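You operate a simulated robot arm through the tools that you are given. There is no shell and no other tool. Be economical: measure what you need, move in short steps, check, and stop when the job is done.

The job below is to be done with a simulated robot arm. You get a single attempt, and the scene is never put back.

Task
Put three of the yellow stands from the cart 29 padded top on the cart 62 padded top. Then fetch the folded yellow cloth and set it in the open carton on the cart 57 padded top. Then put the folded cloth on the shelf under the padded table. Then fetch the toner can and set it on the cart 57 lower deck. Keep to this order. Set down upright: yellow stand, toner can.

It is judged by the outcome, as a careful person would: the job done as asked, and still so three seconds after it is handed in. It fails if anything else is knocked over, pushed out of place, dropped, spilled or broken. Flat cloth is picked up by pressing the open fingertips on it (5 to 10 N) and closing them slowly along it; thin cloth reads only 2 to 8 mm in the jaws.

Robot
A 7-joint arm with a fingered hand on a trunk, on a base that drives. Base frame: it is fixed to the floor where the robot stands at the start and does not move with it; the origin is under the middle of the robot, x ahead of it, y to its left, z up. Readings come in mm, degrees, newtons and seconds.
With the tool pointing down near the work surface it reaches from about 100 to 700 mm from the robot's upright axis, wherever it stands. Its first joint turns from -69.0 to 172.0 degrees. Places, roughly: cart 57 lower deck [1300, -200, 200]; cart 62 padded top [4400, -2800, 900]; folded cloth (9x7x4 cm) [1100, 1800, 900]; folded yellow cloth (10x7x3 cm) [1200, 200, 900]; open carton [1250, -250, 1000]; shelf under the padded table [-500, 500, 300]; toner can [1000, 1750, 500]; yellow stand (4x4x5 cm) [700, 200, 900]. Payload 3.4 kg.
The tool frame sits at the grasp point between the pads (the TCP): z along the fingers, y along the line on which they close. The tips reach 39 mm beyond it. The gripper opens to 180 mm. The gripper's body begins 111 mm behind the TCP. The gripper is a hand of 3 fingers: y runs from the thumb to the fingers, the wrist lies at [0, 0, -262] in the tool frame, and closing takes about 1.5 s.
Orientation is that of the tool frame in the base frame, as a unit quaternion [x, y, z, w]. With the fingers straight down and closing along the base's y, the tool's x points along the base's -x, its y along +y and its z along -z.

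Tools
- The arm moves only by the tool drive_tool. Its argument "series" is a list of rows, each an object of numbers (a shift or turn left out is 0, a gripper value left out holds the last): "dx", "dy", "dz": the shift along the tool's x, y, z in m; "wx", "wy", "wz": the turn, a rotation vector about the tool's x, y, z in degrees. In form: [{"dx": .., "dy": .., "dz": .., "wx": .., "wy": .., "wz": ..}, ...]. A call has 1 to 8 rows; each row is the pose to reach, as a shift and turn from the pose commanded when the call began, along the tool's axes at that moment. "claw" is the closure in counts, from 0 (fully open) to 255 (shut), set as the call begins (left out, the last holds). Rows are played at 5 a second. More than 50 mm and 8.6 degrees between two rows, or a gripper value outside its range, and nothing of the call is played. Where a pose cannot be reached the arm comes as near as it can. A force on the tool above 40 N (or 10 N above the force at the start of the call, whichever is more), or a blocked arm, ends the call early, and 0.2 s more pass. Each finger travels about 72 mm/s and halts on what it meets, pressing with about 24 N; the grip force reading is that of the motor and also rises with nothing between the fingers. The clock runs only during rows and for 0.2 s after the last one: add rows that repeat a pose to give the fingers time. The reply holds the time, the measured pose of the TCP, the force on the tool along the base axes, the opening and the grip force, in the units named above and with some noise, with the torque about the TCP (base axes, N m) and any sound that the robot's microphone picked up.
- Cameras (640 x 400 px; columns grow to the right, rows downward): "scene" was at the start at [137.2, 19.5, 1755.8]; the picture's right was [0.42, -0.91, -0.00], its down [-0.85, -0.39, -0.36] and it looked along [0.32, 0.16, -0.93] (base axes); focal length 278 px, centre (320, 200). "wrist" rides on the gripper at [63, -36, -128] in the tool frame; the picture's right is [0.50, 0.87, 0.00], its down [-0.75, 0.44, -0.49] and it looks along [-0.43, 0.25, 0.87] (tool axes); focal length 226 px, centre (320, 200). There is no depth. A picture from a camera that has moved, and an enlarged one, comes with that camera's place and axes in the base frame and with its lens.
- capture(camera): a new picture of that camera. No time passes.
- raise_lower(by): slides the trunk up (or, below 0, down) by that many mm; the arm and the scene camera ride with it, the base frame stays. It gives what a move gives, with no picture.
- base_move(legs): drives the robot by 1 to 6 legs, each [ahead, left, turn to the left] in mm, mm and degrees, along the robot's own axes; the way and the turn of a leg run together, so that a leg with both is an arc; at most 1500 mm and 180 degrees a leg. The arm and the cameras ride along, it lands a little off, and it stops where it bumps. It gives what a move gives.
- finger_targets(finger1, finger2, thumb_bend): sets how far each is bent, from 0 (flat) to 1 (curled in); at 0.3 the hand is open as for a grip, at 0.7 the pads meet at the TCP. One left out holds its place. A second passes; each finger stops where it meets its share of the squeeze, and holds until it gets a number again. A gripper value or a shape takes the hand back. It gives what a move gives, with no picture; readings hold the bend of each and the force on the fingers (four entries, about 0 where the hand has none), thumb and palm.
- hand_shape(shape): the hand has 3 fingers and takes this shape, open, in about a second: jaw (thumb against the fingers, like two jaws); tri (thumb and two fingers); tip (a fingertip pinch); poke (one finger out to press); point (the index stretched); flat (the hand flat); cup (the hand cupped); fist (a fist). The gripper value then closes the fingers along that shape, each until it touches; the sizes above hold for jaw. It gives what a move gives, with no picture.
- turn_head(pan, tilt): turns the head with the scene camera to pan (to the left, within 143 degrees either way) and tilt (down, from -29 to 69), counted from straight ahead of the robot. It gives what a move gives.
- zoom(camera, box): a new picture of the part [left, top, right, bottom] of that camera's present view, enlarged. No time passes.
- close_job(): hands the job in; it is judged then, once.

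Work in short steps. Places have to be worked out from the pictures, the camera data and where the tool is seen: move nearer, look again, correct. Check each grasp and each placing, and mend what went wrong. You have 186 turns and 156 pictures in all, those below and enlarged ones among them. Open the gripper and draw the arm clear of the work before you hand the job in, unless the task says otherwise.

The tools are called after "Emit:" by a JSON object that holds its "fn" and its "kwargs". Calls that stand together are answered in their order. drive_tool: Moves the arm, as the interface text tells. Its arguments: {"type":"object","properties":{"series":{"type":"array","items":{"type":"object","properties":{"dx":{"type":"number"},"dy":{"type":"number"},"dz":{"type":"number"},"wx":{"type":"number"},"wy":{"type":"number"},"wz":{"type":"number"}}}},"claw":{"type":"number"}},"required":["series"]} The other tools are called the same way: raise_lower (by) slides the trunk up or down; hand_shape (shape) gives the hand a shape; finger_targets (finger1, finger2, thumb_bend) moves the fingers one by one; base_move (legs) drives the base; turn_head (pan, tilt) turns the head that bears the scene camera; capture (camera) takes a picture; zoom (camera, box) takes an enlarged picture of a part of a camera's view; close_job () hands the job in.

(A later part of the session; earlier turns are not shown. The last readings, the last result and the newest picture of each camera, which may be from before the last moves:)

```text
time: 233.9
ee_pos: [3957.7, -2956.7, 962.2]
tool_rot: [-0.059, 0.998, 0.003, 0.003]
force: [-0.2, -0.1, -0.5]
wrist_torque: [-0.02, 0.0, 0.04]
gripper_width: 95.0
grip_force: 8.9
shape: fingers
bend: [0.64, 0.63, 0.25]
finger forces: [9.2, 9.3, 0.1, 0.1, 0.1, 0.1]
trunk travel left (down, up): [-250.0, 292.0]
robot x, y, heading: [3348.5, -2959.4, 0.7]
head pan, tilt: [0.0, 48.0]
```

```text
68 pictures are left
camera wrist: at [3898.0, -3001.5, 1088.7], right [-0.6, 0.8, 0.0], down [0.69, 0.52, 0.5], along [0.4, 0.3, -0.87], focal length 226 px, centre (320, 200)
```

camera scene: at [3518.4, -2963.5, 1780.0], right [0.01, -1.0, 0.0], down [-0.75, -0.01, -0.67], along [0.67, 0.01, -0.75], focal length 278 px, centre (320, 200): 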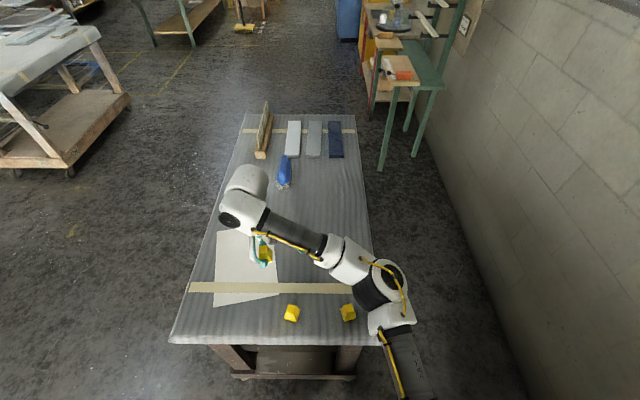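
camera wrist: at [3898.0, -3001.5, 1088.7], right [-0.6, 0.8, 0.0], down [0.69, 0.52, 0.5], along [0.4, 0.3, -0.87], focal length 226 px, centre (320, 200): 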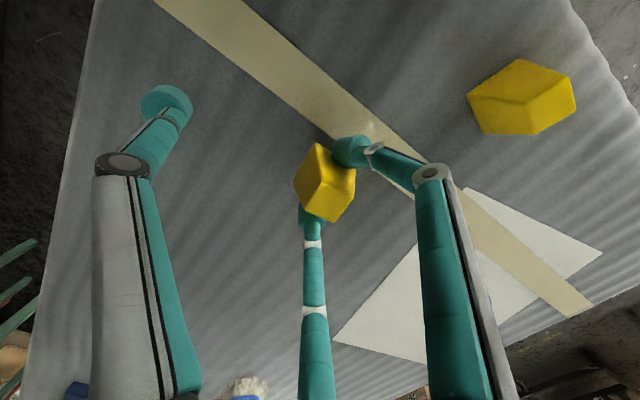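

Lower the rest to contact (expected ≈940).

Emit:
{"fn": "drive_tool", "kwargs": {"series": [{"dz": 0.012}, {"dz": 0.018}, {"dz": 0.021}, {"dz": 0.023}, {"dz": 0.023}]}}

```text
time: 235.1
ee_pos: [3957.2, -2955.6, 939.0]
tool_rot: [-0.06, 0.998, 0.003, 0.003]
force: [-0.1, -0.9, 0.4]
wrist_torque: [0.01, -0.02, -0.02]
gripper_width: 95.2
grip_force: 9.9
shape: fingers
bend: [0.64, 0.63, 0.25]
finger forces: [9.3, 9.5, 0.1, 0.0, 0.0, 0.0]
trunk travel left (down, up): [-250.0, 292.0]
robot x, y, heading: [3347.8, -2963.5, 0.5]
head pan, tilt: [0.0, 48.0]
```

Emit:
{"fn": "drive_tool", "kwargs": {"series": [{"dz": 0.001}, {"dz": 0.002}, {"dz": 0.0025}]}}

Emit:
{"fn": "finger_targets", "kwargs": {"finger1": 0.46, "finger2": 0.46}}

Emit:
{"fn": "drive_tool", "kwargs": {"series": [{"dz": -0.03}, {"dz": -0.07}, {"dz": -0.11}, {"dz": -0.15}, {"dz": -0.15}]}}

Emit:
{"fn": "capture", "kwargs": {"camera": "wrist"}}

```text
time: 235.9
ee_pos: [3955.5, -2955.9, 939.1]
tool_rot: [-0.06, 0.998, 0.002, 0.003]
force: [0.6, 0.5, 0.8]
wrist_torque: [0.01, 0.02, 0.03]
gripper_width: 94.9
grip_force: 10.1
shape: fingers
bend: [0.64, 0.63, 0.25]
finger forces: [9.7, 10.2, 0.0, 0.0, 0.0, 0.0]
trunk travel left (down, up): [-250.0, 292.0]
robot x, y, heading: [3348.6, -2959.7, 0.5]
head pan, tilt: [0.0, 48.0]
```

```text
time: 236.9
ee_pos: [3956.7, -2956.5, 938.7]
tool_rot: [-0.06, 0.998, 0.003, 0.004]
force: [0.1, 0.6, -1.0]
wrist_torque: [-0.02, 0.0, -0.02]
gripper_width: 128.2
grip_force: 0.1
shape: fingers
bend: [0.46, 0.46, 0.25]
finger forces: [0.0, 0.0, 0.0, 0.1, 0.1, 0.0]
trunk travel left (down, up): [-250.0, 292.0]
robot x, y, heading: [3349.6, -2963.8, 0.5]
head pan, tilt: [0.0, 48.0]
```

```text
time: 238.1
ee_pos: [3956.9, -2955.0, 1087.7]
tool_rot: [-0.058, 0.998, 0.003, 0.002]
force: [0.1, 0.5, 0.6]
wrist_torque: [-0.01, -0.02, 0.0]
gripper_width: 128.4
grip_force: 0.1
shape: fingers
bend: [0.46, 0.46, 0.25]
finger forces: [0.0, 0.0, 0.0, 0.0, 0.1, 0.0]
trunk travel left (down, up): [-250.0, 292.0]
robot x, y, heading: [3349.7, -2966.5, 0.5]
head pan, tilt: [0.0, 48.0]
```

```text
67 pictures are left
camera wrist: at [3898.3, -2999.8, 1214.8], right [-0.6, 0.8, 0.0], down [0.7, 0.52, 0.5], along [0.4, 0.3, -0.87], focal length 226 px, centre (320, 200)
```

wrist: 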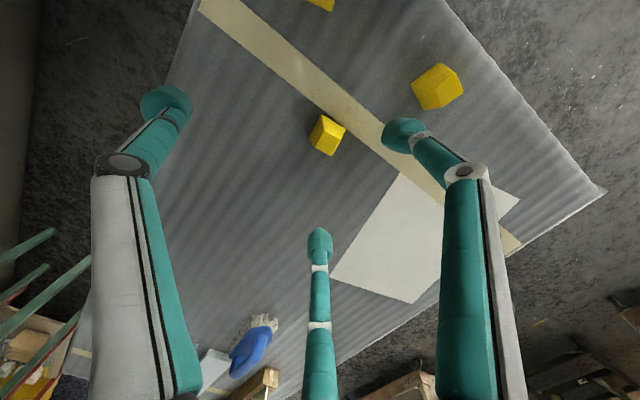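

All three stands are upright on cart 62 — part one done. Next the yellow cloth on cart 57 (near its left end). I drive round the far side of cart 57 to its left side, turning to face −y.

Emit:
{"fn": "base_move", "kwargs": {"legs": [[-750, 450, -0.5], [-250, 1400, 0], [0, 1400, 0], [0, 750, 0], [0, 0, -90]]}}

Emit:
{"fn": "turn_head", "kwargs": {"pan": -60, "tilt": 30}}

Emit:
{"fn": "capture", "kwargs": {"camera": "scene"}}

```text
time: 263.5
ee_pos: [2370.0, 443.5, 1088.0]
tool_rot: [0.672, 0.741, -0.002, 0.003]
force: [0.4, -0.5, 1.0]
wrist_torque: [-0.05, 0.01, 0.0]
gripper_width: 128.3
grip_force: 0.1
shape: fingers
bend: [0.46, 0.46, 0.25]
finger forces: [0.1, 0.0, 0.0, 0.0, 0.0, 0.0]
trunk travel left (down, up): [-250.0, 292.0]
robot x, y, heading: [2372.5, 1050.3, -90.6]
head pan, tilt: [0.0, 48.0]
```

```text
time: 264.8
ee_pos: [2369.4, 447.0, 1090.6]
tool_rot: [0.672, 0.741, -0.003, 0.004]
force: [0.2, 0.0, -0.1]
wrist_torque: [-0.01, 0.01, 0.01]
gripper_width: 128.5
grip_force: 0.0
shape: fingers
bend: [0.46, 0.46, 0.25]
finger forces: [0.0, 0.0, 0.0, 0.0, 0.1, 0.0]
trunk travel left (down, up): [-250.0, 292.0]
robot x, y, heading: [2370.5, 1048.9, -90.5]
head pan, tilt: [-60.0, 30.0]
```

```text
66 pictures are left
camera scene: at [2288.6, 918.5, 1807.0], right [-0.49, 0.87, 0.0], down [0.44, 0.25, -0.86], along [-0.75, -0.42, -0.5], focal length 278 px, centre (320, 200)
```

scene: 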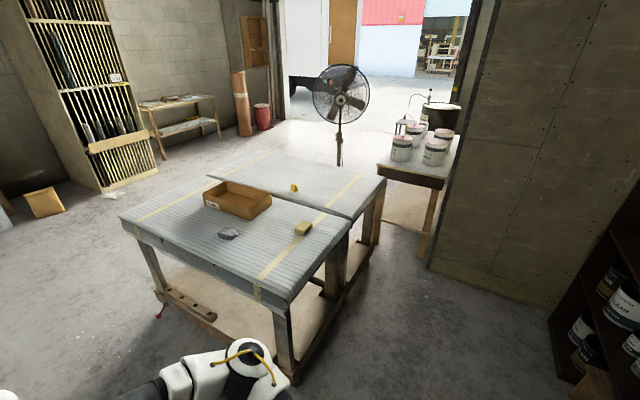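

I have a clear view: cloth at about (1248,225), carton x 1150–1350, y −85…−440, cart left edge y≈370. I drive along the left side to x≈1235 and step in.

Emit:
{"fn": "base_move", "kwargs": {"legs": [[0, -1130, 0.5], [280, 0, 0]]}}

Emit:
{"fn": "turn_head", "kwargs": {"pan": 0, "tilt": 58}}

Emit:
{"fn": "capture", "kwargs": {"camera": "scene"}}

Emit:
{"fn": "capture", "kwargs": {"camera": "wrist"}}

```text
time: 272.1
ee_pos: [1264.1, 171.8, 1090.7]
tool_rot: [0.669, 0.743, -0.003, 0.004]
force: [0.2, -0.4, -0.3]
wrist_torque: [0.01, 0.02, -0.01]
gripper_width: 128.3
grip_force: 0.0
shape: fingers
bend: [0.46, 0.46, 0.25]
finger forces: [0.0, 0.0, 0.0, 0.0, 0.0, 0.1]
trunk travel left (down, up): [-250.0, 292.0]
robot x, y, heading: [1258.2, 775.7, -90.1]
head pan, tilt: [-60.0, 30.0]
```

```text
time: 273.4
ee_pos: [1265.6, 175.9, 1093.0]
tool_rot: [0.67, 0.743, -0.004, 0.005]
force: [-0.1, -0.1, -0.5]
wrist_torque: [0.0, -0.03, -0.02]
gripper_width: 128.3
grip_force: 0.0
shape: fingers
bend: [0.46, 0.46, 0.25]
finger forces: [0.1, 0.0, 0.1, 0.1, 0.0, 0.0]
trunk travel left (down, up): [-250.0, 292.0]
robot x, y, heading: [1261.7, 774.2, -90.3]
head pan, tilt: [0.0, 58.0]
```

```text
65 pictures are left
camera scene: at [1257.6, 619.8, 1767.4], right [-1.0, 0.01, 0.0], down [0.01, 0.85, -0.53], along [0.0, -0.53, -0.85], focal length 278 px, centre (320, 200)
```

scene: 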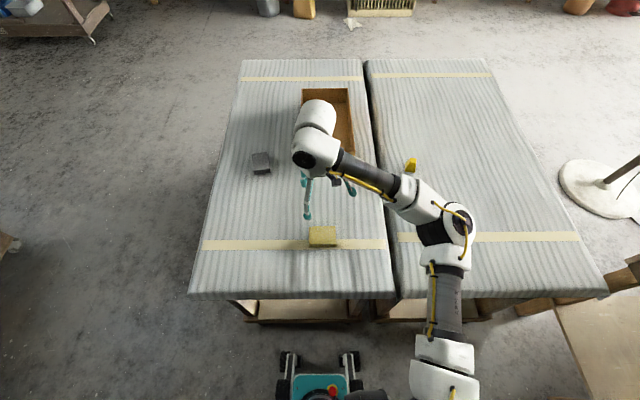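

```text
64 pictures are left
camera wrist: at [1222.3, 234.9, 1218.9], right [0.81, 0.59, -0.01], down [0.51, -0.7, 0.5], along [0.29, -0.41, -0.87], focal length 226 px, centre (320, 200)
```

wrist: 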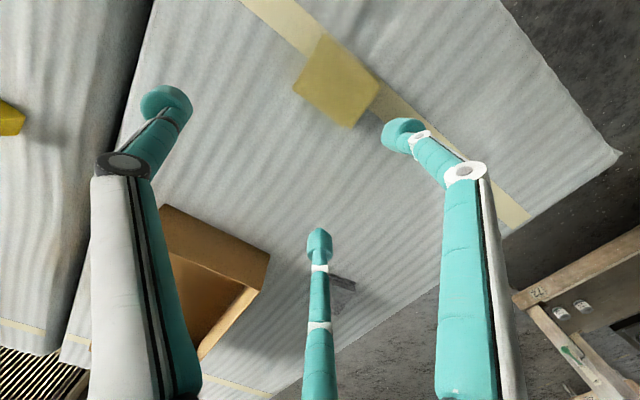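

Cloth block centre ≈(1248,227), long side along x. I align the hand (6° yaw), and come down above it with fingers open to ~0.36.

Emit:
{"fn": "finger_targets", "kwargs": {"finger1": 0.36, "finger2": 0.36, "thumb_bend": 0.36}}

Emit:
{"fn": "drive_tool", "kwargs": {"series": [{"dx": 0.025, "dy": -0.01, "wz": 3}, {"dx": 0.053, "dy": -0.02, "wz": 6}, {"dx": 0.053, "dy": -0.02, "dz": 0.04, "wz": 6}, {"dx": 0.053, "dy": -0.02, "dz": 0.08, "wz": 6}, {"dx": 0.053, "dy": -0.02, "dz": 0.12, "wz": 6}, {"dx": 0.053, "dy": -0.02, "dz": 0.12, "wz": 6}]}}

Emit:
{"fn": "capture", "kwargs": {"camera": "wrist"}}

```text
time: 274.4
ee_pos: [1265.6, 175.4, 1092.3]
tool_rot: [0.669, 0.743, -0.004, 0.005]
force: [0.2, 0.0, 0.7]
wrist_torque: [0.02, 0.0, 0.01]
gripper_width: 128.6
grip_force: 0.0
shape: fingers
bend: [0.36, 0.36, 0.36]
finger forces: [0.1, 0.1, 0.0, 0.1, 0.1, 0.1]
trunk travel left (down, up): [-250.0, 292.0]
robot x, y, heading: [1260.6, 778.4, -90.2]
head pan, tilt: [0.0, 58.0]
```

```text
time: 275.8
ee_pos: [1241.8, 225.1, 972.0]
tool_rot: [0.707, 0.707, -0.004, 0.005]
force: [-0.1, 0.6, -1.2]
wrist_torque: [0.01, 0.0, 0.03]
gripper_width: 128.7
grip_force: 0.0
shape: fingers
bend: [0.36, 0.36, 0.36]
finger forces: [0.0, 0.1, 0.0, 0.0, 0.0, 0.1]
trunk travel left (down, up): [-250.0, 292.0]
robot x, y, heading: [1265.1, 777.3, -90.3]
head pan, tilt: [0.0, 58.0]
```

```text
63 pictures are left
camera wrist: at [1204.0, 287.9, 1098.5], right [0.87, 0.5, -0.01], down [0.43, -0.75, 0.5], along [0.25, -0.44, -0.86], focal length 226 px, centre (320, 200)
```

wrist: 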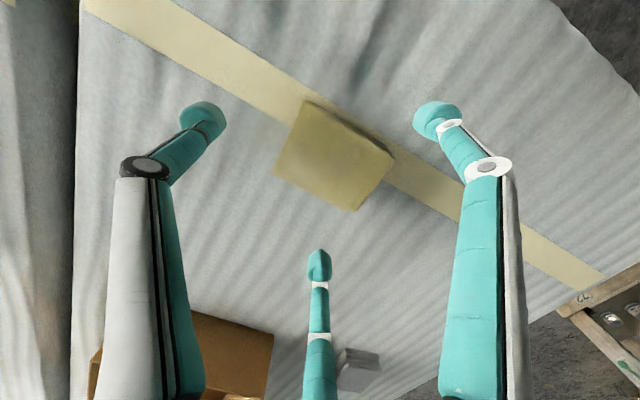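

Cloth centre (1248,235). Shift 9 mm and descend to ~938.

Emit:
{"fn": "drive_tool", "kwargs": {"series": [{"dx": 0.009, "dy": -0.001, "dz": 0.01}, {"dx": 0.009, "dy": -0.001, "dz": 0.022}, {"dx": 0.009, "dy": -0.001, "dz": 0.03}, {"dx": 0.009, "dy": -0.001, "dz": 0.034}, {"dx": 0.009, "dy": -0.001, "dz": 0.034}]}}

Emit:
{"fn": "finger_targets", "kwargs": {"finger1": 0.75, "finger2": 0.75, "thumb_bend": 0.75}}

Emit:
{"fn": "capture", "kwargs": {"camera": "wrist"}}

```text
time: 277.0
ee_pos: [1238.8, 233.7, 938.9]
tool_rot: [0.707, 0.707, -0.004, 0.006]
force: [0.5, -0.4, -0.4]
wrist_torque: [-0.02, 0.0, 0.0]
gripper_width: 128.6
grip_force: 0.0
shape: fingers
bend: [0.36, 0.36, 0.36]
finger forces: [0.0, 0.1, 0.1, 0.0, 0.0, 0.0]
trunk travel left (down, up): [-250.0, 292.0]
robot x, y, heading: [1262.4, 772.7, -90.0]
head pan, tilt: [0.0, 58.0]
```

```text
time: 278.0
ee_pos: [1239.3, 232.9, 937.9]
tool_rot: [0.707, 0.707, -0.004, 0.005]
force: [-0.1, 0.4, 1.9]
wrist_torque: [0.01, -0.13, -0.03]
gripper_width: 34.3
grip_force: 11.5
shape: fingers
bend: [0.53, 0.52, 0.7]
finger forces: [6.9, 7.4, 0.0, 0.0, 9.7, 0.0]
trunk travel left (down, up): [-250.0, 292.0]
robot x, y, heading: [1263.1, 777.6, -90.3]
head pan, tilt: [0.0, 58.0]
```

```text
62 pictures are left
camera wrist: at [1201.6, 296.5, 1064.9], right [0.87, 0.5, -0.01], down [0.43, -0.75, 0.5], along [0.25, -0.44, -0.86], focal length 226 px, centre (320, 200)
```

wrist: 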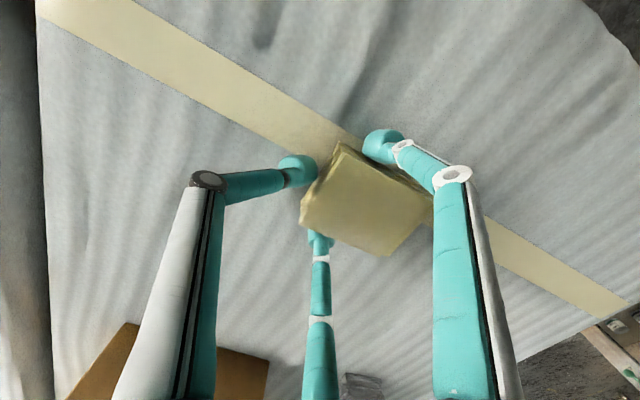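

The three digits hold the cloth near one end (7–10 N). Lift and check.

Emit:
{"fn": "drive_tool", "kwargs": {"series": [{"dz": -0.01}, {"dz": -0.025}, {"dz": -0.05}, {"dz": -0.08}, {"dz": -0.08}]}}

Emit:
{"fn": "capture", "kwargs": {"camera": "wrist"}}

```text
time: 279.2
ee_pos: [1240.5, 234.9, 1019.5]
tool_rot: [0.707, 0.707, -0.004, 0.004]
force: [0.0, 0.6, -0.4]
wrist_torque: [0.04, 0.05, 0.01]
gripper_width: 33.8
grip_force: 12.6
shape: fingers
bend: [0.53, 0.52, 0.71]
finger forces: [6.8, 7.4, 0.1, 0.0, 10.3, 0.0]
trunk travel left (down, up): [-250.0, 292.0]
robot x, y, heading: [1260.1, 774.5, -90.3]
head pan, tilt: [0.0, 58.0]
```

```text
61 pictures are left
camera wrist: at [1203.4, 297.8, 1146.2], right [0.87, 0.5, 0.0], down [0.43, -0.75, 0.5], along [0.25, -0.44, -0.87], focal length 226 px, centre (320, 200)
```

wrist: 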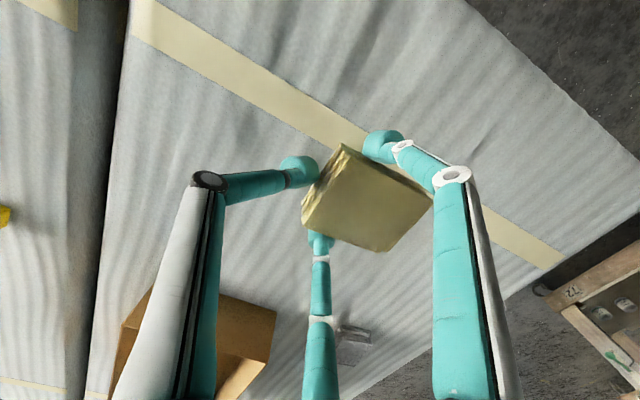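

Cloth held. I raise it and drive round to the far side of cart 57, facing −x, to reach the carton.

Emit:
{"fn": "drive_tool", "kwargs": {"series": [{"dz": -0.04}, {"dz": -0.08}, {"dz": -0.1}, {"dz": -0.1}]}}

Emit:
{"fn": "base_move", "kwargs": {"legs": [[-280, 0, 0], [0, 1130, 0], [0, 0, -90], [0, 1250, 0]]}}

Emit:
{"fn": "turn_head", "kwargs": {"pan": 0, "tilt": 45}}

Emit:
{"fn": "capture", "kwargs": {"camera": "scene"}}

Emit:
{"fn": "capture", "kwargs": {"camera": "wrist"}}

```text
time: 280.2
ee_pos: [1238.7, 236.1, 1120.7]
tool_rot: [0.707, 0.708, -0.003, 0.003]
force: [0.4, 0.0, -0.2]
wrist_torque: [-0.03, 0.05, 0.02]
gripper_width: 33.3
grip_force: 12.2
shape: fingers
bend: [0.53, 0.52, 0.71]
finger forces: [6.6, 7.4, 0.0, 0.0, 10.2, 0.1]
trunk travel left (down, up): [-250.0, 292.0]
robot x, y, heading: [1262.2, 775.7, -90.2]
head pan, tilt: [0.0, 58.0]
```

```text
time: 297.4
ee_pos: [1802.6, -156.7, 1119.1]
tool_rot: [0.999, -0.032, -0.006, 0.001]
force: [-0.5, -0.3, -0.6]
wrist_torque: [0.04, -0.02, 0.0]
gripper_width: 32.7
grip_force: 11.7
shape: fingers
bend: [0.53, 0.52, 0.71]
finger forces: [6.6, 7.2, 0.1, 0.0, 10.0, 0.0]
trunk travel left (down, up): [-250.0, 292.0]
robot x, y, heading: [2339.7, -216.6, 176.3]
head pan, tilt: [0.0, 58.0]
```

```text
time: 298.2
ee_pos: [1806.5, -159.7, 1122.4]
tool_rot: [0.999, -0.031, -0.007, 0.0]
force: [0.6, 0.5, -1.5]
wrist_torque: [0.01, -0.01, -0.01]
gripper_width: 32.7
grip_force: 12.0
shape: fingers
bend: [0.53, 0.52, 0.71]
finger forces: [6.5, 7.4, 0.0, 0.0, 10.1, 0.0]
trunk travel left (down, up): [-250.0, 292.0]
robot x, y, heading: [2339.6, -216.7, 176.0]
head pan, tilt: [0.0, 45.0]
```

```text
60 pictures are left
camera scene: at [2172.5, -195.0, 1784.4], right [0.07, 1.0, 0.0], down [0.71, -0.05, -0.7], along [-0.7, 0.04, -0.71], focal length 278 px, centre (320, 200)
```

scene: 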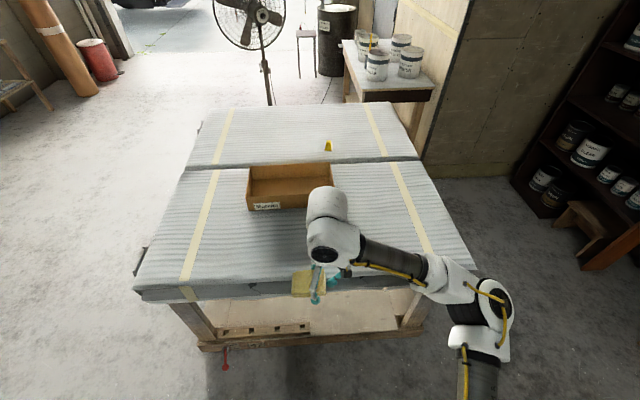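

```text
59 pictures are left
camera wrist: at [1871.9, -127.5, 1247.8], right [0.45, -0.9, -0.01], down [-0.77, -0.39, 0.5], along [-0.45, -0.22, -0.86], focal length 226 px, centre (320, 200)
```

wrist: 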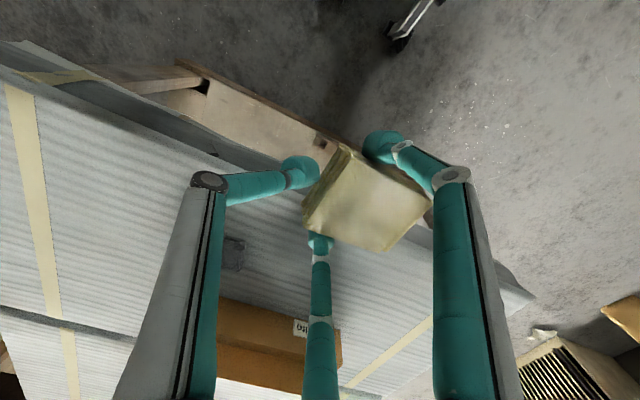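

Cart far edge x≈1728, carton x 1148–1330, y −464…−73. I square up and close in to x≈2030.

Emit:
{"fn": "base_move", "kwargs": {"legs": [[0, 0, 4], [305, 20, 0]]}}

```text
time: 300.7
ee_pos: [1501.5, -215.6, 1121.5]
tool_rot: [1.0, 0.004, -0.006, 0.0]
force: [0.4, -0.3, -0.8]
wrist_torque: [-0.01, -0.02, -0.03]
gripper_width: 32.5
grip_force: 11.7
shape: fingers
bend: [0.53, 0.52, 0.71]
finger forces: [6.4, 7.4, 0.0, 0.0, 10.1, 0.0]
trunk travel left (down, up): [-250.0, 292.0]
robot x, y, heading: [2039.6, -233.6, -179.6]
head pan, tilt: [0.0, 45.0]
```

Rotate the hand so the pinch axis lies along the carton's long side (thumb toward me), while extending.

Emit:
{"fn": "drive_tool", "kwargs": {"series": [{"wz": 8, "dx": -0.01}, {"wz": 16, "dx": -0.02}, {"wz": 24, "dx": -0.03}, {"wz": 32, "dx": -0.04}, {"wz": 40, "dx": -0.05}, {"wz": 48, "dx": -0.06}, {"wz": 56, "dx": -0.07}, {"wz": 64, "dx": -0.08}]}}

Emit:
{"fn": "drive_tool", "kwargs": {"series": [{"wz": 8}, {"wz": 16}, {"wz": 24}, {"wz": 24}]}}

Emit:
{"fn": "capture", "kwargs": {"camera": "wrist"}}

```text
time: 302.5
ee_pos: [1423.6, -219.8, 1123.0]
tool_rot: [0.85, -0.527, -0.008, 0.002]
force: [-0.4, 0.9, -0.5]
wrist_torque: [0.01, -0.01, 0.01]
gripper_width: 32.8
grip_force: 11.5
shape: fingers
bend: [0.53, 0.52, 0.71]
finger forces: [6.6, 7.2, 0.0, 0.1, 9.9, 0.1]
trunk travel left (down, up): [-250.0, 292.0]
robot x, y, heading: [2037.1, -235.1, -179.5]
head pan, tilt: [0.0, 45.0]
```

```text
time: 303.5
ee_pos: [1424.1, -220.3, 1122.5]
tool_rot: [0.722, -0.692, -0.007, 0.005]
force: [0.5, -0.1, -1.0]
wrist_torque: [0.01, -0.02, 0.0]
gripper_width: 32.6
grip_force: 11.0
shape: fingers
bend: [0.53, 0.52, 0.71]
finger forces: [6.5, 7.3, 0.0, 0.0, 9.9, 0.0]
trunk travel left (down, up): [-250.0, 292.0]
robot x, y, heading: [2039.6, -237.2, -179.5]
head pan, tilt: [0.0, 45.0]
```

```text
58 pictures are left
camera wrist: at [1464.8, -282.3, 1250.0], right [-0.84, -0.54, 0.01], down [-0.46, 0.73, 0.5], along [-0.28, 0.42, -0.86], focal length 226 px, centre (320, 200)
```

wrist: 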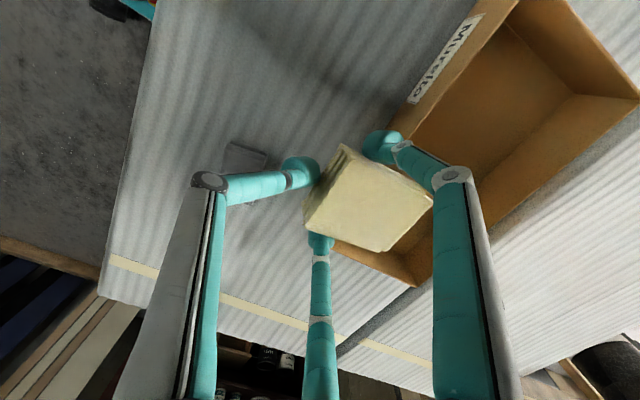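

The carton lies ahead (−x). Extend the tool to about (1270,-268) at this height.

Emit:
{"fn": "drive_tool", "kwargs": {"series": [{"dy": 0.04, "dx": 0.011}, {"dy": 0.08, "dx": 0.022}, {"dy": 0.12, "dx": 0.033}, {"dy": 0.156, "dx": 0.043}, {"dy": 0.156, "dx": 0.043}, {"dy": 0.156, "dx": 0.043}]}}

Emit:
{"fn": "capture", "kwargs": {"camera": "wrist"}}

Emit:
{"fn": "capture", "kwargs": {"camera": "scene"}}

```text
time: 304.9
ee_pos: [1294.8, -254.2, 1125.4]
tool_rot: [0.722, -0.692, -0.007, 0.007]
force: [-0.2, 0.4, -0.8]
wrist_torque: [-0.01, -0.02, 0.01]
gripper_width: 28.8
grip_force: 11.2
shape: fingers
bend: [0.54, 0.53, 0.73]
finger forces: [6.8, 7.9, 0.0, 0.0, 7.4, 0.1]
out of reach, approached as far as the arm can: row 4, 5, 6
trunk travel left (down, up): [-250.0, 292.0]
robot x, y, heading: [2040.1, -232.9, -179.7]
head pan, tilt: [0.0, 45.0]
```

```text
57 pictures are left
camera wrist: at [1334.6, -316.0, 1251.3], right [-0.84, -0.54, 0.02], down [-0.46, 0.73, 0.5], along [-0.28, 0.42, -0.87], focal length 226 px, centre (320, 200)
```

wrist: 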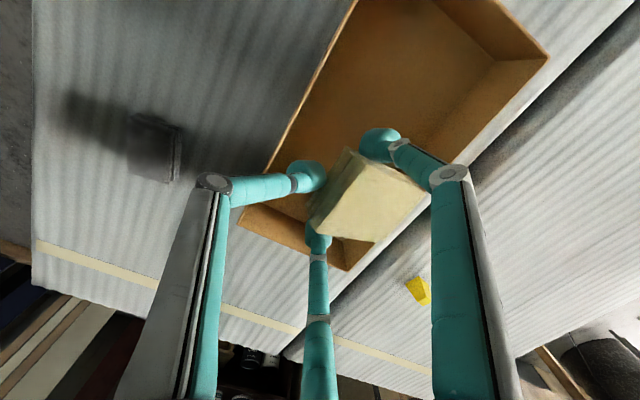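

```text
56 pictures are left
camera scene: at [1869.8, -226.3, 1784.4], right [0.0, 1.0, 0.0], down [0.71, 0.0, -0.7], along [-0.7, -0.01, -0.71], focal length 278 px, centre (320, 200)
```

scene: 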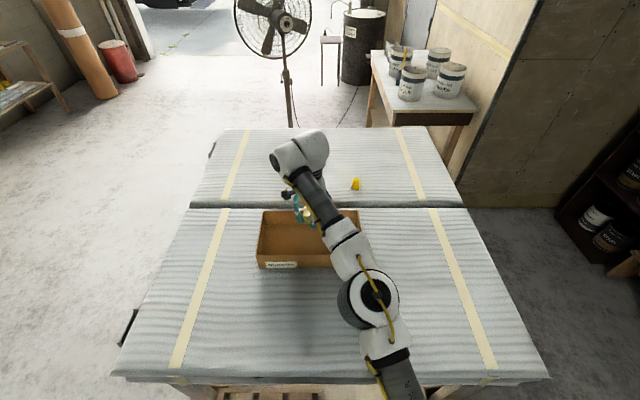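

Reach ends at x≈1295; the thumb sits over the near rim (x≈1328). I tilt the hand 20° forward, extending to x≈1250, still high.

Emit:
{"fn": "drive_tool", "kwargs": {"series": [{"wx": -7, "dy": 0.01}, {"wx": -14, "dy": 0.025}, {"wx": -21, "dy": 0.04}, {"wx": -21, "dy": 0.045}, {"wx": -21, "dy": 0.045}]}}

Emit:
{"fn": "capture", "kwargs": {"camera": "wrist"}}

```text
time: 306.1
ee_pos: [1250.3, -260.7, 1127.3]
tool_rot: [0.709, -0.679, -0.134, 0.136]
force: [0.7, 0.7, -0.6]
wrist_torque: [-0.01, -0.05, 0.0]
gripper_width: 28.4
grip_force: 10.9
shape: fingers
bend: [0.54, 0.53, 0.73]
finger forces: [6.7, 7.7, 0.0, 0.1, 7.1, 0.1]
trunk travel left (down, up): [-250.0, 292.0]
robot x, y, heading: [2042.1, -238.2, -179.5]
head pan, tilt: [0.0, 45.0]
```

```text
55 pictures are left
camera wrist: at [1333.1, -320.7, 1230.7], right [-0.78, -0.53, 0.32], down [-0.25, 0.74, 0.62], along [-0.57, 0.41, -0.71], focal length 226 px, centre (320, 200)
```

wrist: 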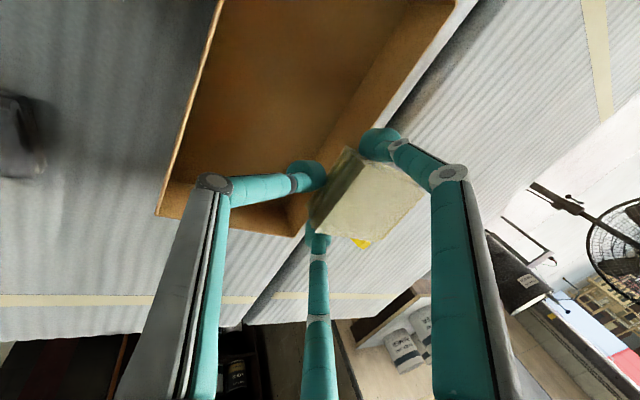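

Good: cloth is over the carton interior. Lower 125 mm straight down.

Emit:
{"fn": "drive_tool", "kwargs": {"series": [{"dy": -0.014, "dz": 0.037}, {"dy": -0.028, "dz": 0.074}, {"dy": -0.038, "dz": 0.1}, {"dy": -0.0448, "dz": 0.117}, {"dy": -0.0448, "dz": 0.117}]}}

Emit:
{"fn": "capture", "kwargs": {"camera": "wrist"}}

Emit:
{"fn": "zoom", "kwargs": {"camera": "scene", "box": [230, 120, 410, 280]}}

```text
time: 307.3
ee_pos: [1248.1, -258.5, 1000.9]
tool_rot: [0.709, -0.679, -0.134, 0.136]
force: [0.5, -0.3, -0.7]
wrist_torque: [-0.01, -0.06, -0.02]
gripper_width: 28.5
grip_force: 10.6
shape: fingers
bend: [0.54, 0.53, 0.73]
finger forces: [6.7, 7.7, 0.0, 0.1, 6.9, 0.0]
trunk travel left (down, up): [-250.0, 292.0]
robot x, y, heading: [2037.8, -232.8, -179.6]
head pan, tilt: [0.0, 45.0]
```

```text
54 pictures are left
camera wrist: at [1330.8, -319.2, 1105.0], right [-0.78, -0.53, 0.32], down [-0.25, 0.74, 0.62], along [-0.57, 0.4, -0.71], focal length 226 px, centre (320, 200)
```

wrist: 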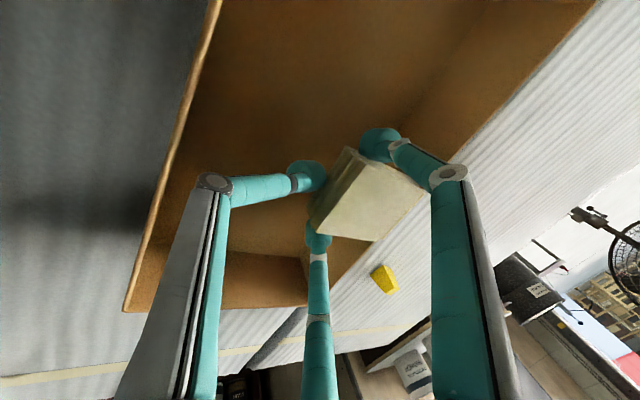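

```text
2.50 times, centred on (320, 200) of scene
camera zoom: at [1869.8, -231.5, 1784.5], right [0.0, 1.0, 0.0], down [0.71, 0.0, -0.7], along [-0.7, 0.0, -0.71], focal length 696 px, centre (320, 200)
```

zoom: 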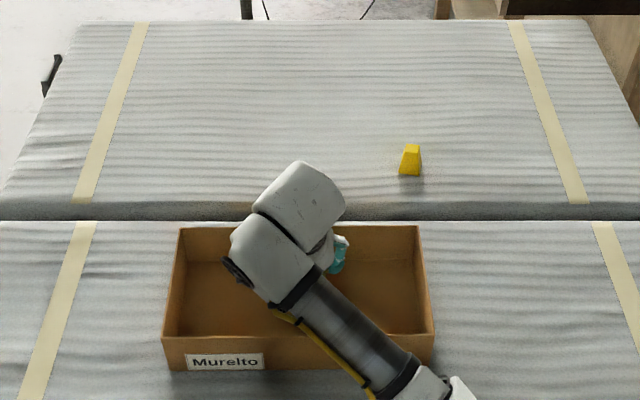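

The cloth is inside the carton outline. Lower 18 mm more, then release with the two fingers (thumb stays so it doesn't hit the rim).

Emit:
{"fn": "drive_tool", "kwargs": {"series": [{"dy": -0.003, "dz": 0.009}, {"dy": -0.0065, "dz": 0.017}, {"dy": -0.0065, "dz": 0.017}]}}

Emit:
{"fn": "finger_targets", "kwargs": {"finger1": 0.4, "finger2": 0.4}}

Emit:
{"fn": "drive_tool", "kwargs": {"series": [{"dy": 0.011, "dz": -0.028}, {"dy": 0.025, "dz": -0.065}, {"dy": 0.04, "dz": -0.103}, {"dy": 0.054, "dz": -0.14}, {"dy": 0.054, "dz": -0.14}]}}

Emit:
{"fn": "capture", "kwargs": {"camera": "wrist"}}

```text
time: 308.1
ee_pos: [1247.5, -260.2, 981.8]
tool_rot: [0.71, -0.679, -0.132, 0.136]
force: [-0.3, -0.3, 0.0]
wrist_torque: [-0.01, -0.05, -0.01]
gripper_width: 28.4
grip_force: 10.4
shape: fingers
bend: [0.54, 0.53, 0.73]
finger forces: [6.6, 7.7, 0.0, 0.0, 7.0, 0.0]
trunk travel left (down, up): [-250.0, 292.0]
robot x, y, heading: [2038.9, -232.8, -179.7]
head pan, tilt: [0.0, 45.0]
```

```text
time: 309.1
ee_pos: [1247.2, -259.7, 982.7]
tool_rot: [0.709, -0.68, -0.133, 0.136]
force: [0.2, -1.0, -0.5]
wrist_torque: [-0.01, 0.0, 0.04]
gripper_width: 56.4
grip_force: 0.0
shape: fingers
bend: [0.4, 0.4, 0.75]
finger forces: [0.0, 0.1, 0.0, 0.0, 0.1, 0.0]
trunk travel left (down, up): [-250.0, 292.0]
robot x, y, heading: [2040.0, -235.5, -179.5]
head pan, tilt: [0.0, 45.0]
```

```text
time: 310.3
ee_pos: [1248.5, -256.6, 1132.3]
tool_rot: [0.71, -0.679, -0.132, 0.136]
force: [-0.4, -0.3, 1.0]
wrist_torque: [-0.03, -0.02, 0.0]
gripper_width: 56.5
grip_force: 0.0
shape: fingers
bend: [0.4, 0.4, 0.75]
finger forces: [0.1, 0.1, 0.1, 0.1, 0.0, 0.0]
trunk travel left (down, up): [-250.0, 292.0]
robot x, y, heading: [2037.2, -234.1, -179.8]
head pan, tilt: [0.0, 45.0]
```

```text
52 pictures are left
camera wrist: at [1330.8, -316.3, 1236.7], right [-0.78, -0.54, 0.32], down [-0.25, 0.74, 0.62], along [-0.57, 0.41, -0.71], focal length 226 px, centre (320, 200)
```

wrist: 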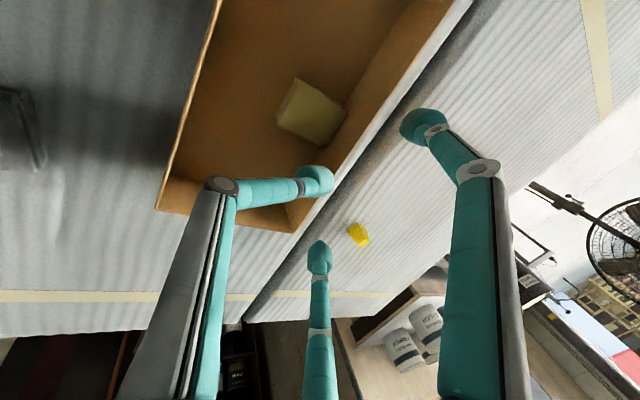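

The yellow cloth is in the carton — part two done. I retract and untilt the arm, then drive to face the can rack (+y) for the folded cloth.

Emit:
{"fn": "drive_tool", "kwargs": {"series": [{"dy": -0.035, "dz": -0.013, "wx": 7}, {"dy": -0.075, "dz": -0.028, "wx": 14}, {"dy": -0.115, "dz": -0.044, "wx": 21}, {"dy": -0.155, "dz": -0.059, "wx": 21}, {"dy": -0.195, "dz": -0.075, "wx": 21}, {"dy": -0.235, "dz": -0.09, "wx": 21}, {"dy": -0.27, "dz": -0.104, "wx": 21}, {"dy": -0.27, "dz": -0.104, "wx": 21}]}}

Emit:
{"fn": "base_move", "kwargs": {"legs": [[-310, 0, 0], [0, -1250, 0], [0, 0, -90], [0, 1200, 0]]}}

Emit:
{"fn": "turn_head", "kwargs": {"pan": 0, "tilt": 40}}

Emit:
{"fn": "capture", "kwargs": {"camera": "scene"}}

```text
time: 312.1
ee_pos: [1538.0, -246.2, 1125.7]
tool_rot: [0.722, -0.692, -0.007, 0.004]
force: [-0.4, -0.6, -0.3]
wrist_torque: [0.0, -0.03, 0.01]
gripper_width: 56.7
grip_force: 0.0
shape: fingers
bend: [0.4, 0.4, 0.75]
finger forces: [0.0, 0.0, 0.0, 0.0, 0.0, 0.1]
trunk travel left (down, up): [-250.0, 292.0]
robot x, y, heading: [2038.6, -236.1, -179.7]
head pan, tilt: [0.0, 45.0]
```

```text
time: 329.9
ee_pos: [1126.1, 1555.4, 1126.4]
tool_rot: [-0.002, 1.0, 0.008, 0.001]
force: [0.1, 0.4, -0.1]
wrist_torque: [-0.03, 0.05, 0.03]
gripper_width: 56.9
grip_force: 0.0
shape: fingers
bend: [0.4, 0.4, 0.75]
finger forces: [0.1, 0.1, 0.0, 0.0, 0.0, 0.1]
trunk travel left (down, up): [-250.0, 292.0]
robot x, y, heading: [1116.4, 1053.1, 87.9]
head pan, tilt: [0.0, 45.0]
```

```text
time: 330.6
ee_pos: [1122.7, 1553.0, 1127.4]
tool_rot: [-0.001, 1.0, 0.01, 0.003]
force: [0.5, -0.3, -0.1]
wrist_torque: [-0.01, 0.01, 0.03]
gripper_width: 56.8
grip_force: 0.0
shape: fingers
bend: [0.4, 0.4, 0.75]
finger forces: [0.0, 0.0, 0.0, 0.0, 0.0, 0.1]
trunk travel left (down, up): [-250.0, 292.0]
robot x, y, heading: [1116.9, 1054.9, 87.9]
head pan, tilt: [0.0, 40.0]
```

```text
51 pictures are left
camera scene: at [1126.4, 1227.5, 1791.7], right [1.0, -0.03, 0.0], down [-0.02, -0.65, -0.76], along [0.02, 0.76, -0.65], focal length 278 px, centre (320, 200)
```

scene: 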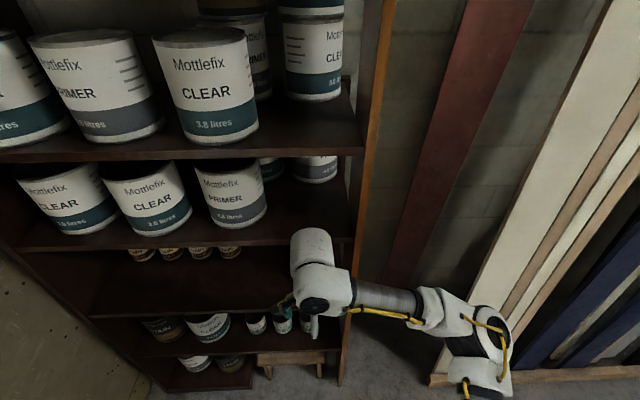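

I need a lower, more distant view of the rack. I back up 220 mm, lower the trunk and look.

Emit:
{"fn": "base_move", "kwargs": {"legs": [[-200, 0, 2.1]]}}

Emit:
{"fn": "raise_lower", "kwargs": {"by": -240}}

Emit:
{"fn": "turn_head", "kwargs": {"pan": 0, "tilt": 35}}

Emit:
{"fn": "capture", "kwargs": {"camera": "scene"}}

Emit:
{"fn": "capture", "kwargs": {"camera": "wrist"}}

```text
time: 332.2
ee_pos: [1098.1, 1351.5, 1127.1]
tool_rot: [-0.023, 1.0, 0.009, 0.002]
force: [0.3, -1.2, 0.1]
wrist_torque: [0.02, 0.06, -0.02]
gripper_width: 56.3
grip_force: 0.0
shape: fingers
bend: [0.4, 0.4, 0.75]
finger forces: [0.1, 0.0, 0.1, 0.0, 0.0, 0.1]
trunk travel left (down, up): [-250.0, 292.0]
robot x, y, heading: [1110.6, 853.1, 90.4]
head pan, tilt: [0.0, 40.0]
```

```text
time: 334.7
ee_pos: [1096.1, 1347.7, 889.1]
tool_rot: [-0.023, 1.0, 0.012, 0.004]
force: [0.2, 0.1, 1.3]
wrist_torque: [0.05, 0.01, 0.01]
gripper_width: 56.7
grip_force: 0.1
shape: fingers
bend: [0.4, 0.4, 0.75]
finger forces: [0.0, 0.0, 0.0, 0.0, 0.1, 0.0]
trunk travel left (down, up): [-10.0, 532.0]
robot x, y, heading: [1112.8, 858.4, 90.5]
head pan, tilt: [0.0, 40.0]
```

```text
time: 335.3
ee_pos: [1096.4, 1346.7, 889.1]
tool_rot: [-0.023, 1.0, 0.012, 0.003]
force: [-0.2, 0.9, 0.2]
wrist_torque: [0.01, -0.01, -0.02]
gripper_width: 56.8
grip_force: 0.1
shape: fingers
bend: [0.4, 0.4, 0.75]
finger forces: [0.1, 0.0, 0.0, 0.0, 0.0, 0.0]
trunk travel left (down, up): [-10.0, 532.0]
robot x, y, heading: [1110.1, 856.3, 90.3]
head pan, tilt: [0.0, 35.0]
```

```text
50 pictures are left
camera scene: at [1112.6, 1402.3, 1481.9], right [1.0, 0.01, 0.0], down [0.0, -0.58, -0.82], along [-0.01, 0.82, -0.58], focal length 278 px, centre (320, 200)
```

scene: 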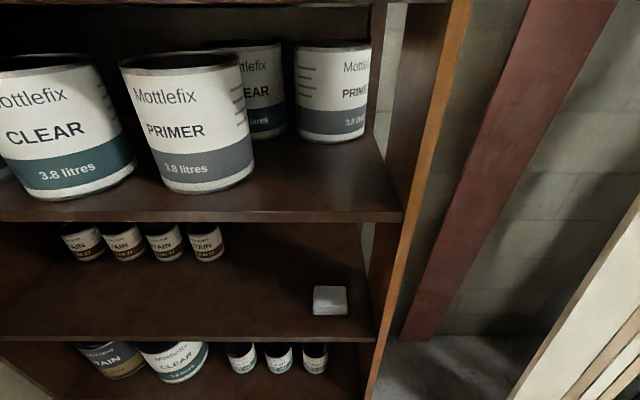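

```text
49 pictures are left
camera wrist: at [1034.0, 1305.6, 1014.6], right [-0.54, 0.84, 0.02], down [0.73, 0.46, 0.51], along [0.42, 0.28, -0.86], focal length 226 px, centre (320, 200)
```

wrist: 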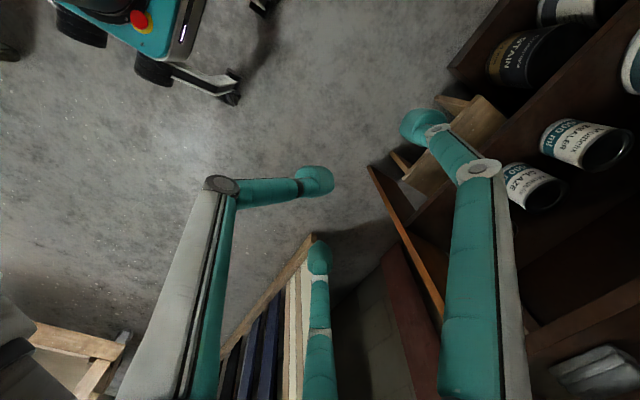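

The folded cloth is at ≈(1129,1790), only ~65 mm inside the shelf edge (y≈1725, shelf z≈880, next shelf z≈1210). Lowering the trunk leans the head forward, so I raise it again; the arm alone can reach this shelf. Let me also zoom on the small cans while I can see them.

Emit:
{"fn": "zoom", "kwargs": {"camera": "scene", "box": [200, 270, 380, 390]}}

Emit:
{"fn": "raise_lower", "kwargs": {"by": 240}}

Emit:
{"fn": "drive_tool", "kwargs": {"series": [{"wz": -8}, {"wz": -16}, {"wz": -24}, {"wz": -32}, {"wz": -40}, {"wz": -48}, {"wz": -56}, {"wz": -60}]}}

```text
3.33 times, centred on (290, 330) of scene
camera zoom: at [1112.6, 1402.3, 1481.9], right [1.0, 0.01, 0.0], down [0.0, -0.58, -0.82], along [-0.01, 0.82, -0.58], focal length 928 px, centre (420, -233)
```

zoom: 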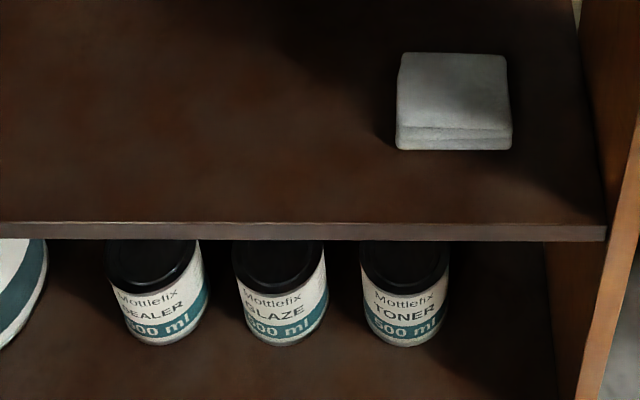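

```text
time: 337.8
ee_pos: [1096.8, 1350.4, 1129.4]
tool_rot: [-0.023, 1.0, 0.01, 0.003]
force: [-0.1, 0.2, 0.0]
wrist_torque: [-0.02, 0.0, 0.01]
gripper_width: 57.0
grip_force: 0.0
shape: fingers
bend: [0.4, 0.4, 0.75]
finger forces: [0.0, 0.0, 0.1, 0.0, 0.0, 0.0]
trunk travel left (down, up): [-250.0, 292.0]
robot x, y, heading: [1112.3, 855.8, 90.5]
head pan, tilt: [0.0, 35.0]
```

```text
time: 339.6
ee_pos: [1096.7, 1347.9, 1127.4]
tool_rot: [-0.52, 0.854, 0.008, 0.008]
force: [0.4, -0.8, -0.2]
wrist_torque: [-0.01, 0.03, 0.01]
gripper_width: 56.4
grip_force: 0.0
shape: fingers
bend: [0.4, 0.4, 0.75]
finger forces: [0.0, 0.0, 0.0, 0.0, 0.0, 0.0]
trunk travel left (down, up): [-250.0, 292.0]
robot x, y, heading: [1112.3, 854.9, 90.2]
head pan, tilt: [0.0, 35.0]
```

The toner is the rightmost small can. Triangulating, the cloth's centre is ≈(1131,1820), top z≈900, shelf z≈860. I open the fingers and tilt the hand 45° forward (still outside the rack).

Emit:
{"fn": "finger_targets", "kwargs": {"finger1": 0.38, "finger2": 0.38, "thumb_bend": 0.38}}

Emit:
{"fn": "drive_tool", "kwargs": {"series": [{"wx": -3.45, "wy": -6.67}, {"wx": -6.9, "wy": -13.3}, {"wx": -10.35, "wy": -20}, {"wx": -13.8, "wy": -26.7}, {"wx": -17.25, "wy": -33.3}, {"wx": -20.7, "wy": -40}, {"wx": -20.7, "wy": -40}]}}

Emit:
{"fn": "capture", "kwargs": {"camera": "wrist"}}

Emit:
{"fn": "capture", "kwargs": {"camera": "scene"}}

```text
time: 340.6
ee_pos: [1097.3, 1348.5, 1128.6]
tool_rot: [-0.519, 0.855, 0.008, 0.008]
force: [-0.5, 0.3, -0.5]
wrist_torque: [0.0, 0.01, 0.0]
gripper_width: 120.1
grip_force: 0.1
shape: fingers
bend: [0.38, 0.38, 0.38]
finger forces: [0.0, 0.0, 0.0, 0.1, 0.1, 0.0]
trunk travel left (down, up): [-250.0, 292.0]
robot x, y, heading: [1116.6, 853.4, 90.4]
head pan, tilt: [0.0, 35.0]
```

```text
time: 342.2
ee_pos: [1096.4, 1348.1, 1127.4]
tool_rot: [-0.478, 0.785, 0.335, 0.208]
force: [0.6, -0.2, 0.2]
wrist_torque: [0.0, 0.0, 0.0]
gripper_width: 120.0
grip_force: 0.0
shape: fingers
bend: [0.38, 0.38, 0.38]
finger forces: [0.0, 0.1, 0.0, 0.1, 0.1, 0.0]
trunk travel left (down, up): [-250.0, 292.0]
robot x, y, heading: [1112.4, 856.6, 90.3]
head pan, tilt: [0.0, 35.0]
```

```text
47 pictures are left
camera wrist: at [1098.4, 1205.0, 1162.9], right [-1.0, -0.03, -0.04], down [-0.05, 0.24, 0.97], along [-0.02, 0.97, -0.24], focal length 226 px, centre (320, 200)
```

wrist: 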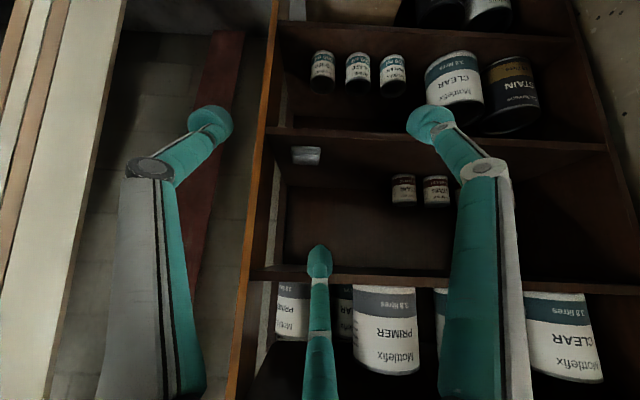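

```text
46 pictures are left
camera scene: at [1116.2, 1028.7, 1799.4], right [1.0, 0.01, 0.0], down [0.0, -0.58, -0.82], along [-0.01, 0.82, -0.58], focal length 278 px, centre (320, 200)
```

scene: 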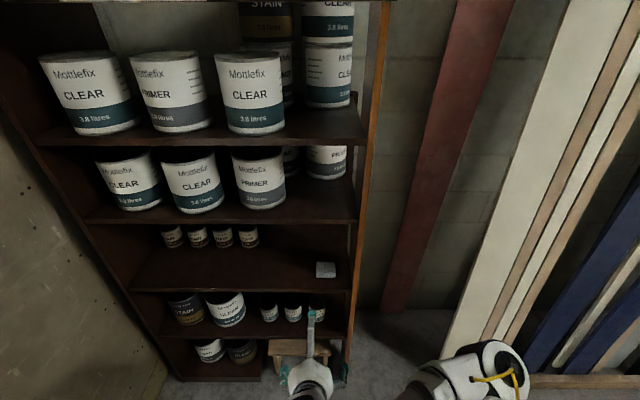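

Cloth refined: centre ≈(1131,1832), z 857–897; hand axis is 45° down-forward with two digits on the low side. I lower the hand 70 mm, narrow the fingers to 0.43, and drive 320 mm closer.

Emit:
{"fn": "finger_targets", "kwargs": {"finger1": 0.43, "finger2": 0.43, "thumb_bend": 0.43}}

Emit:
{"fn": "drive_tool", "kwargs": {"series": [{"dx": 0.022, "dy": -0.011, "dz": 0.024}, {"dx": 0.045, "dy": -0.023, "dz": 0.048}, {"dx": 0.045, "dy": -0.023, "dz": 0.048}]}}

Emit:
{"fn": "base_move", "kwargs": {"legs": [[320, 0, 0]]}}

Emit:
{"fn": "capture", "kwargs": {"camera": "wrist"}}

```text
time: 343.2
ee_pos: [1098.0, 1348.5, 1128.0]
tool_rot: [-0.478, 0.785, 0.334, 0.207]
force: [0.4, 0.4, 0.3]
wrist_torque: [0.0, -0.02, 0.01]
gripper_width: 101.2
grip_force: 0.1
shape: fingers
bend: [0.43, 0.43, 0.43]
finger forces: [0.0, 0.0, 0.1, 0.0, 0.0, 0.0]
trunk travel left (down, up): [-250.0, 292.0]
robot x, y, heading: [1108.1, 850.3, 90.6]
head pan, tilt: [0.0, 35.0]
```

```text
time: 344.0
ee_pos: [1094.1, 1348.4, 1081.9]
tool_rot: [-0.478, 0.786, 0.333, 0.207]
force: [-0.3, -0.2, 0.1]
wrist_torque: [0.03, -0.03, 0.01]
gripper_width: 101.2
grip_force: 0.1
shape: fingers
bend: [0.43, 0.43, 0.43]
finger forces: [0.1, 0.1, 0.0, 0.0, 0.0, 0.0]
out of reach, approached as far as the arm can: row 2, 3
trunk travel left (down, up): [-250.0, 292.0]
robot x, y, heading: [1110.1, 854.1, 90.4]
head pan, tilt: [0.0, 35.0]
```

```text
time: 346.1
ee_pos: [1083.6, 1661.5, 1081.8]
tool_rot: [-0.483, 0.783, 0.335, 0.204]
force: [-0.1, 0.3, -0.2]
wrist_torque: [-0.02, 0.01, -0.01]
gripper_width: 101.1
grip_force: 0.0
shape: fingers
bend: [0.43, 0.43, 0.43]
finger forces: [0.0, 0.1, 0.1, 0.0, 0.0, 0.0]
trunk travel left (down, up): [-250.0, 292.0]
robot x, y, heading: [1110.9, 1169.2, 91.3]
head pan, tilt: [0.0, 35.0]
```

```text
45 pictures are left
camera wrist: at [1088.7, 1518.5, 1117.9], right [-1.0, -0.04, -0.04], down [-0.05, 0.24, 0.97], along [-0.03, 0.97, -0.25], focal length 226 px, centre (320, 200)
```

wrist: 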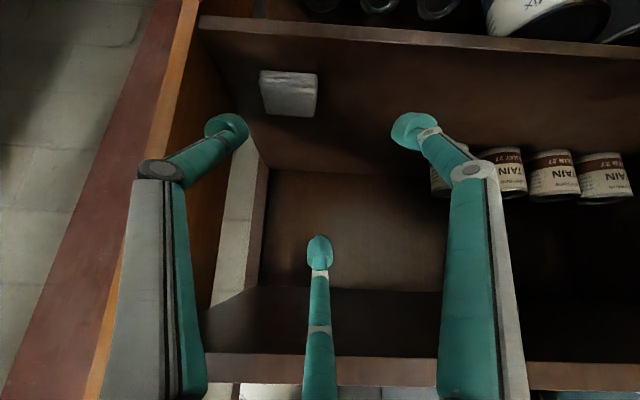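

Cloth centre refined to ≈(1131,1817,882). I align laterally and advance along the tool axis to ~70 mm short, then look.

Emit:
{"fn": "drive_tool", "kwargs": {"series": [{"dx": -0.008, "dy": -0.022}, {"dx": -0.016, "dy": -0.044}, {"dx": -0.016, "dy": -0.044, "dz": 0.04}, {"dx": -0.016, "dy": -0.044, "dz": 0.08}, {"dx": -0.016, "dy": -0.044, "dz": 0.12}, {"dx": -0.016, "dy": -0.044, "dz": 0.15}, {"dx": -0.016, "dy": -0.044, "dz": 0.15}]}}

Emit:
{"fn": "capture", "kwargs": {"camera": "wrist"}}

```text
time: 347.7
ee_pos: [1128.6, 1764.6, 976.7]
tool_rot: [-0.483, 0.781, 0.337, 0.207]
force: [0.6, 1.2, -0.2]
wrist_torque: [0.0, -0.05, 0.0]
gripper_width: 100.6
grip_force: 0.1
shape: fingers
bend: [0.43, 0.43, 0.43]
finger forces: [0.0, 0.0, 0.0, 0.1, 0.1, 0.0]
out of reach, approached as far as the arm can: row 1, 2, 3
trunk travel left (down, up): [-250.0, 292.0]
robot x, y, heading: [1107.4, 1167.0, 91.0]
head pan, tilt: [0.0, 35.0]
```

```text
44 pictures are left
camera wrist: at [1131.7, 1621.5, 1011.7], right [-1.0, -0.04, -0.04], down [-0.05, 0.24, 0.97], along [-0.03, 0.97, -0.24], focal length 226 px, centre (320, 200)
```

wrist: 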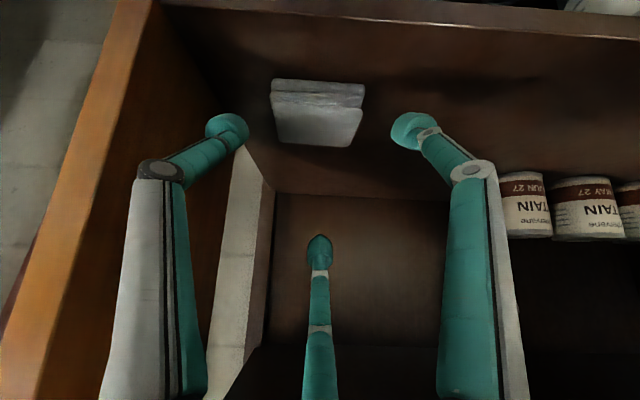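

Aligned well; the cloth sits between the two lower digits' paths. Advance the final 70 mm in steps.

Emit:
{"fn": "drive_tool", "kwargs": {"series": [{"dx": 0.001, "dy": -0.002, "dz": 0.025}, {"dx": 0.002, "dy": -0.003, "dz": 0.045}, {"dx": 0.002, "dy": -0.003, "dz": 0.058}, {"dx": 0.002, "dy": -0.003, "dz": 0.066}, {"dx": 0.002, "dy": -0.003, "dz": 0.07}, {"dx": 0.002, "dy": -0.003, "dz": 0.07}]}}

Emit:
{"fn": "capture", "kwargs": {"camera": "wrist"}}

```text
time: 349.1
ee_pos: [1130.9, 1812.4, 926.1]
tool_rot: [-0.485, 0.781, 0.336, 0.205]
force: [0.1, 1.0, 0.1]
wrist_torque: [0.0, 0.01, -0.04]
gripper_width: 101.0
grip_force: 0.0
shape: fingers
bend: [0.43, 0.43, 0.43]
finger forces: [0.0, 0.1, 0.0, 0.1, 0.0, 0.0]
trunk travel left (down, up): [-250.0, 292.0]
robot x, y, heading: [1109.9, 1168.4, 91.0]
head pan, tilt: [0.0, 35.0]
```

```text
43 pictures are left
camera wrist: at [1134.8, 1669.6, 961.1], right [-1.0, -0.04, -0.04], down [-0.05, 0.24, 0.97], along [-0.03, 0.97, -0.24], focal length 226 px, centre (320, 200)
```

wrist: 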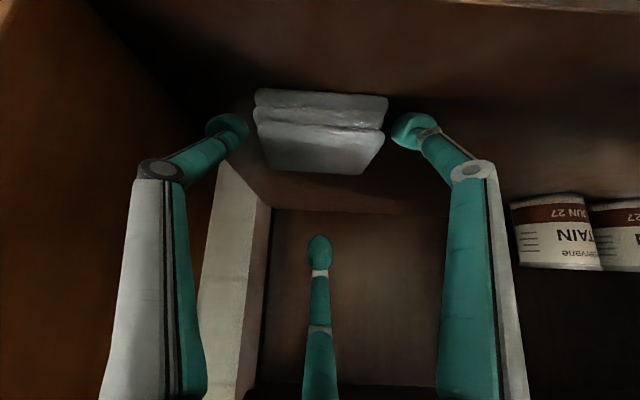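

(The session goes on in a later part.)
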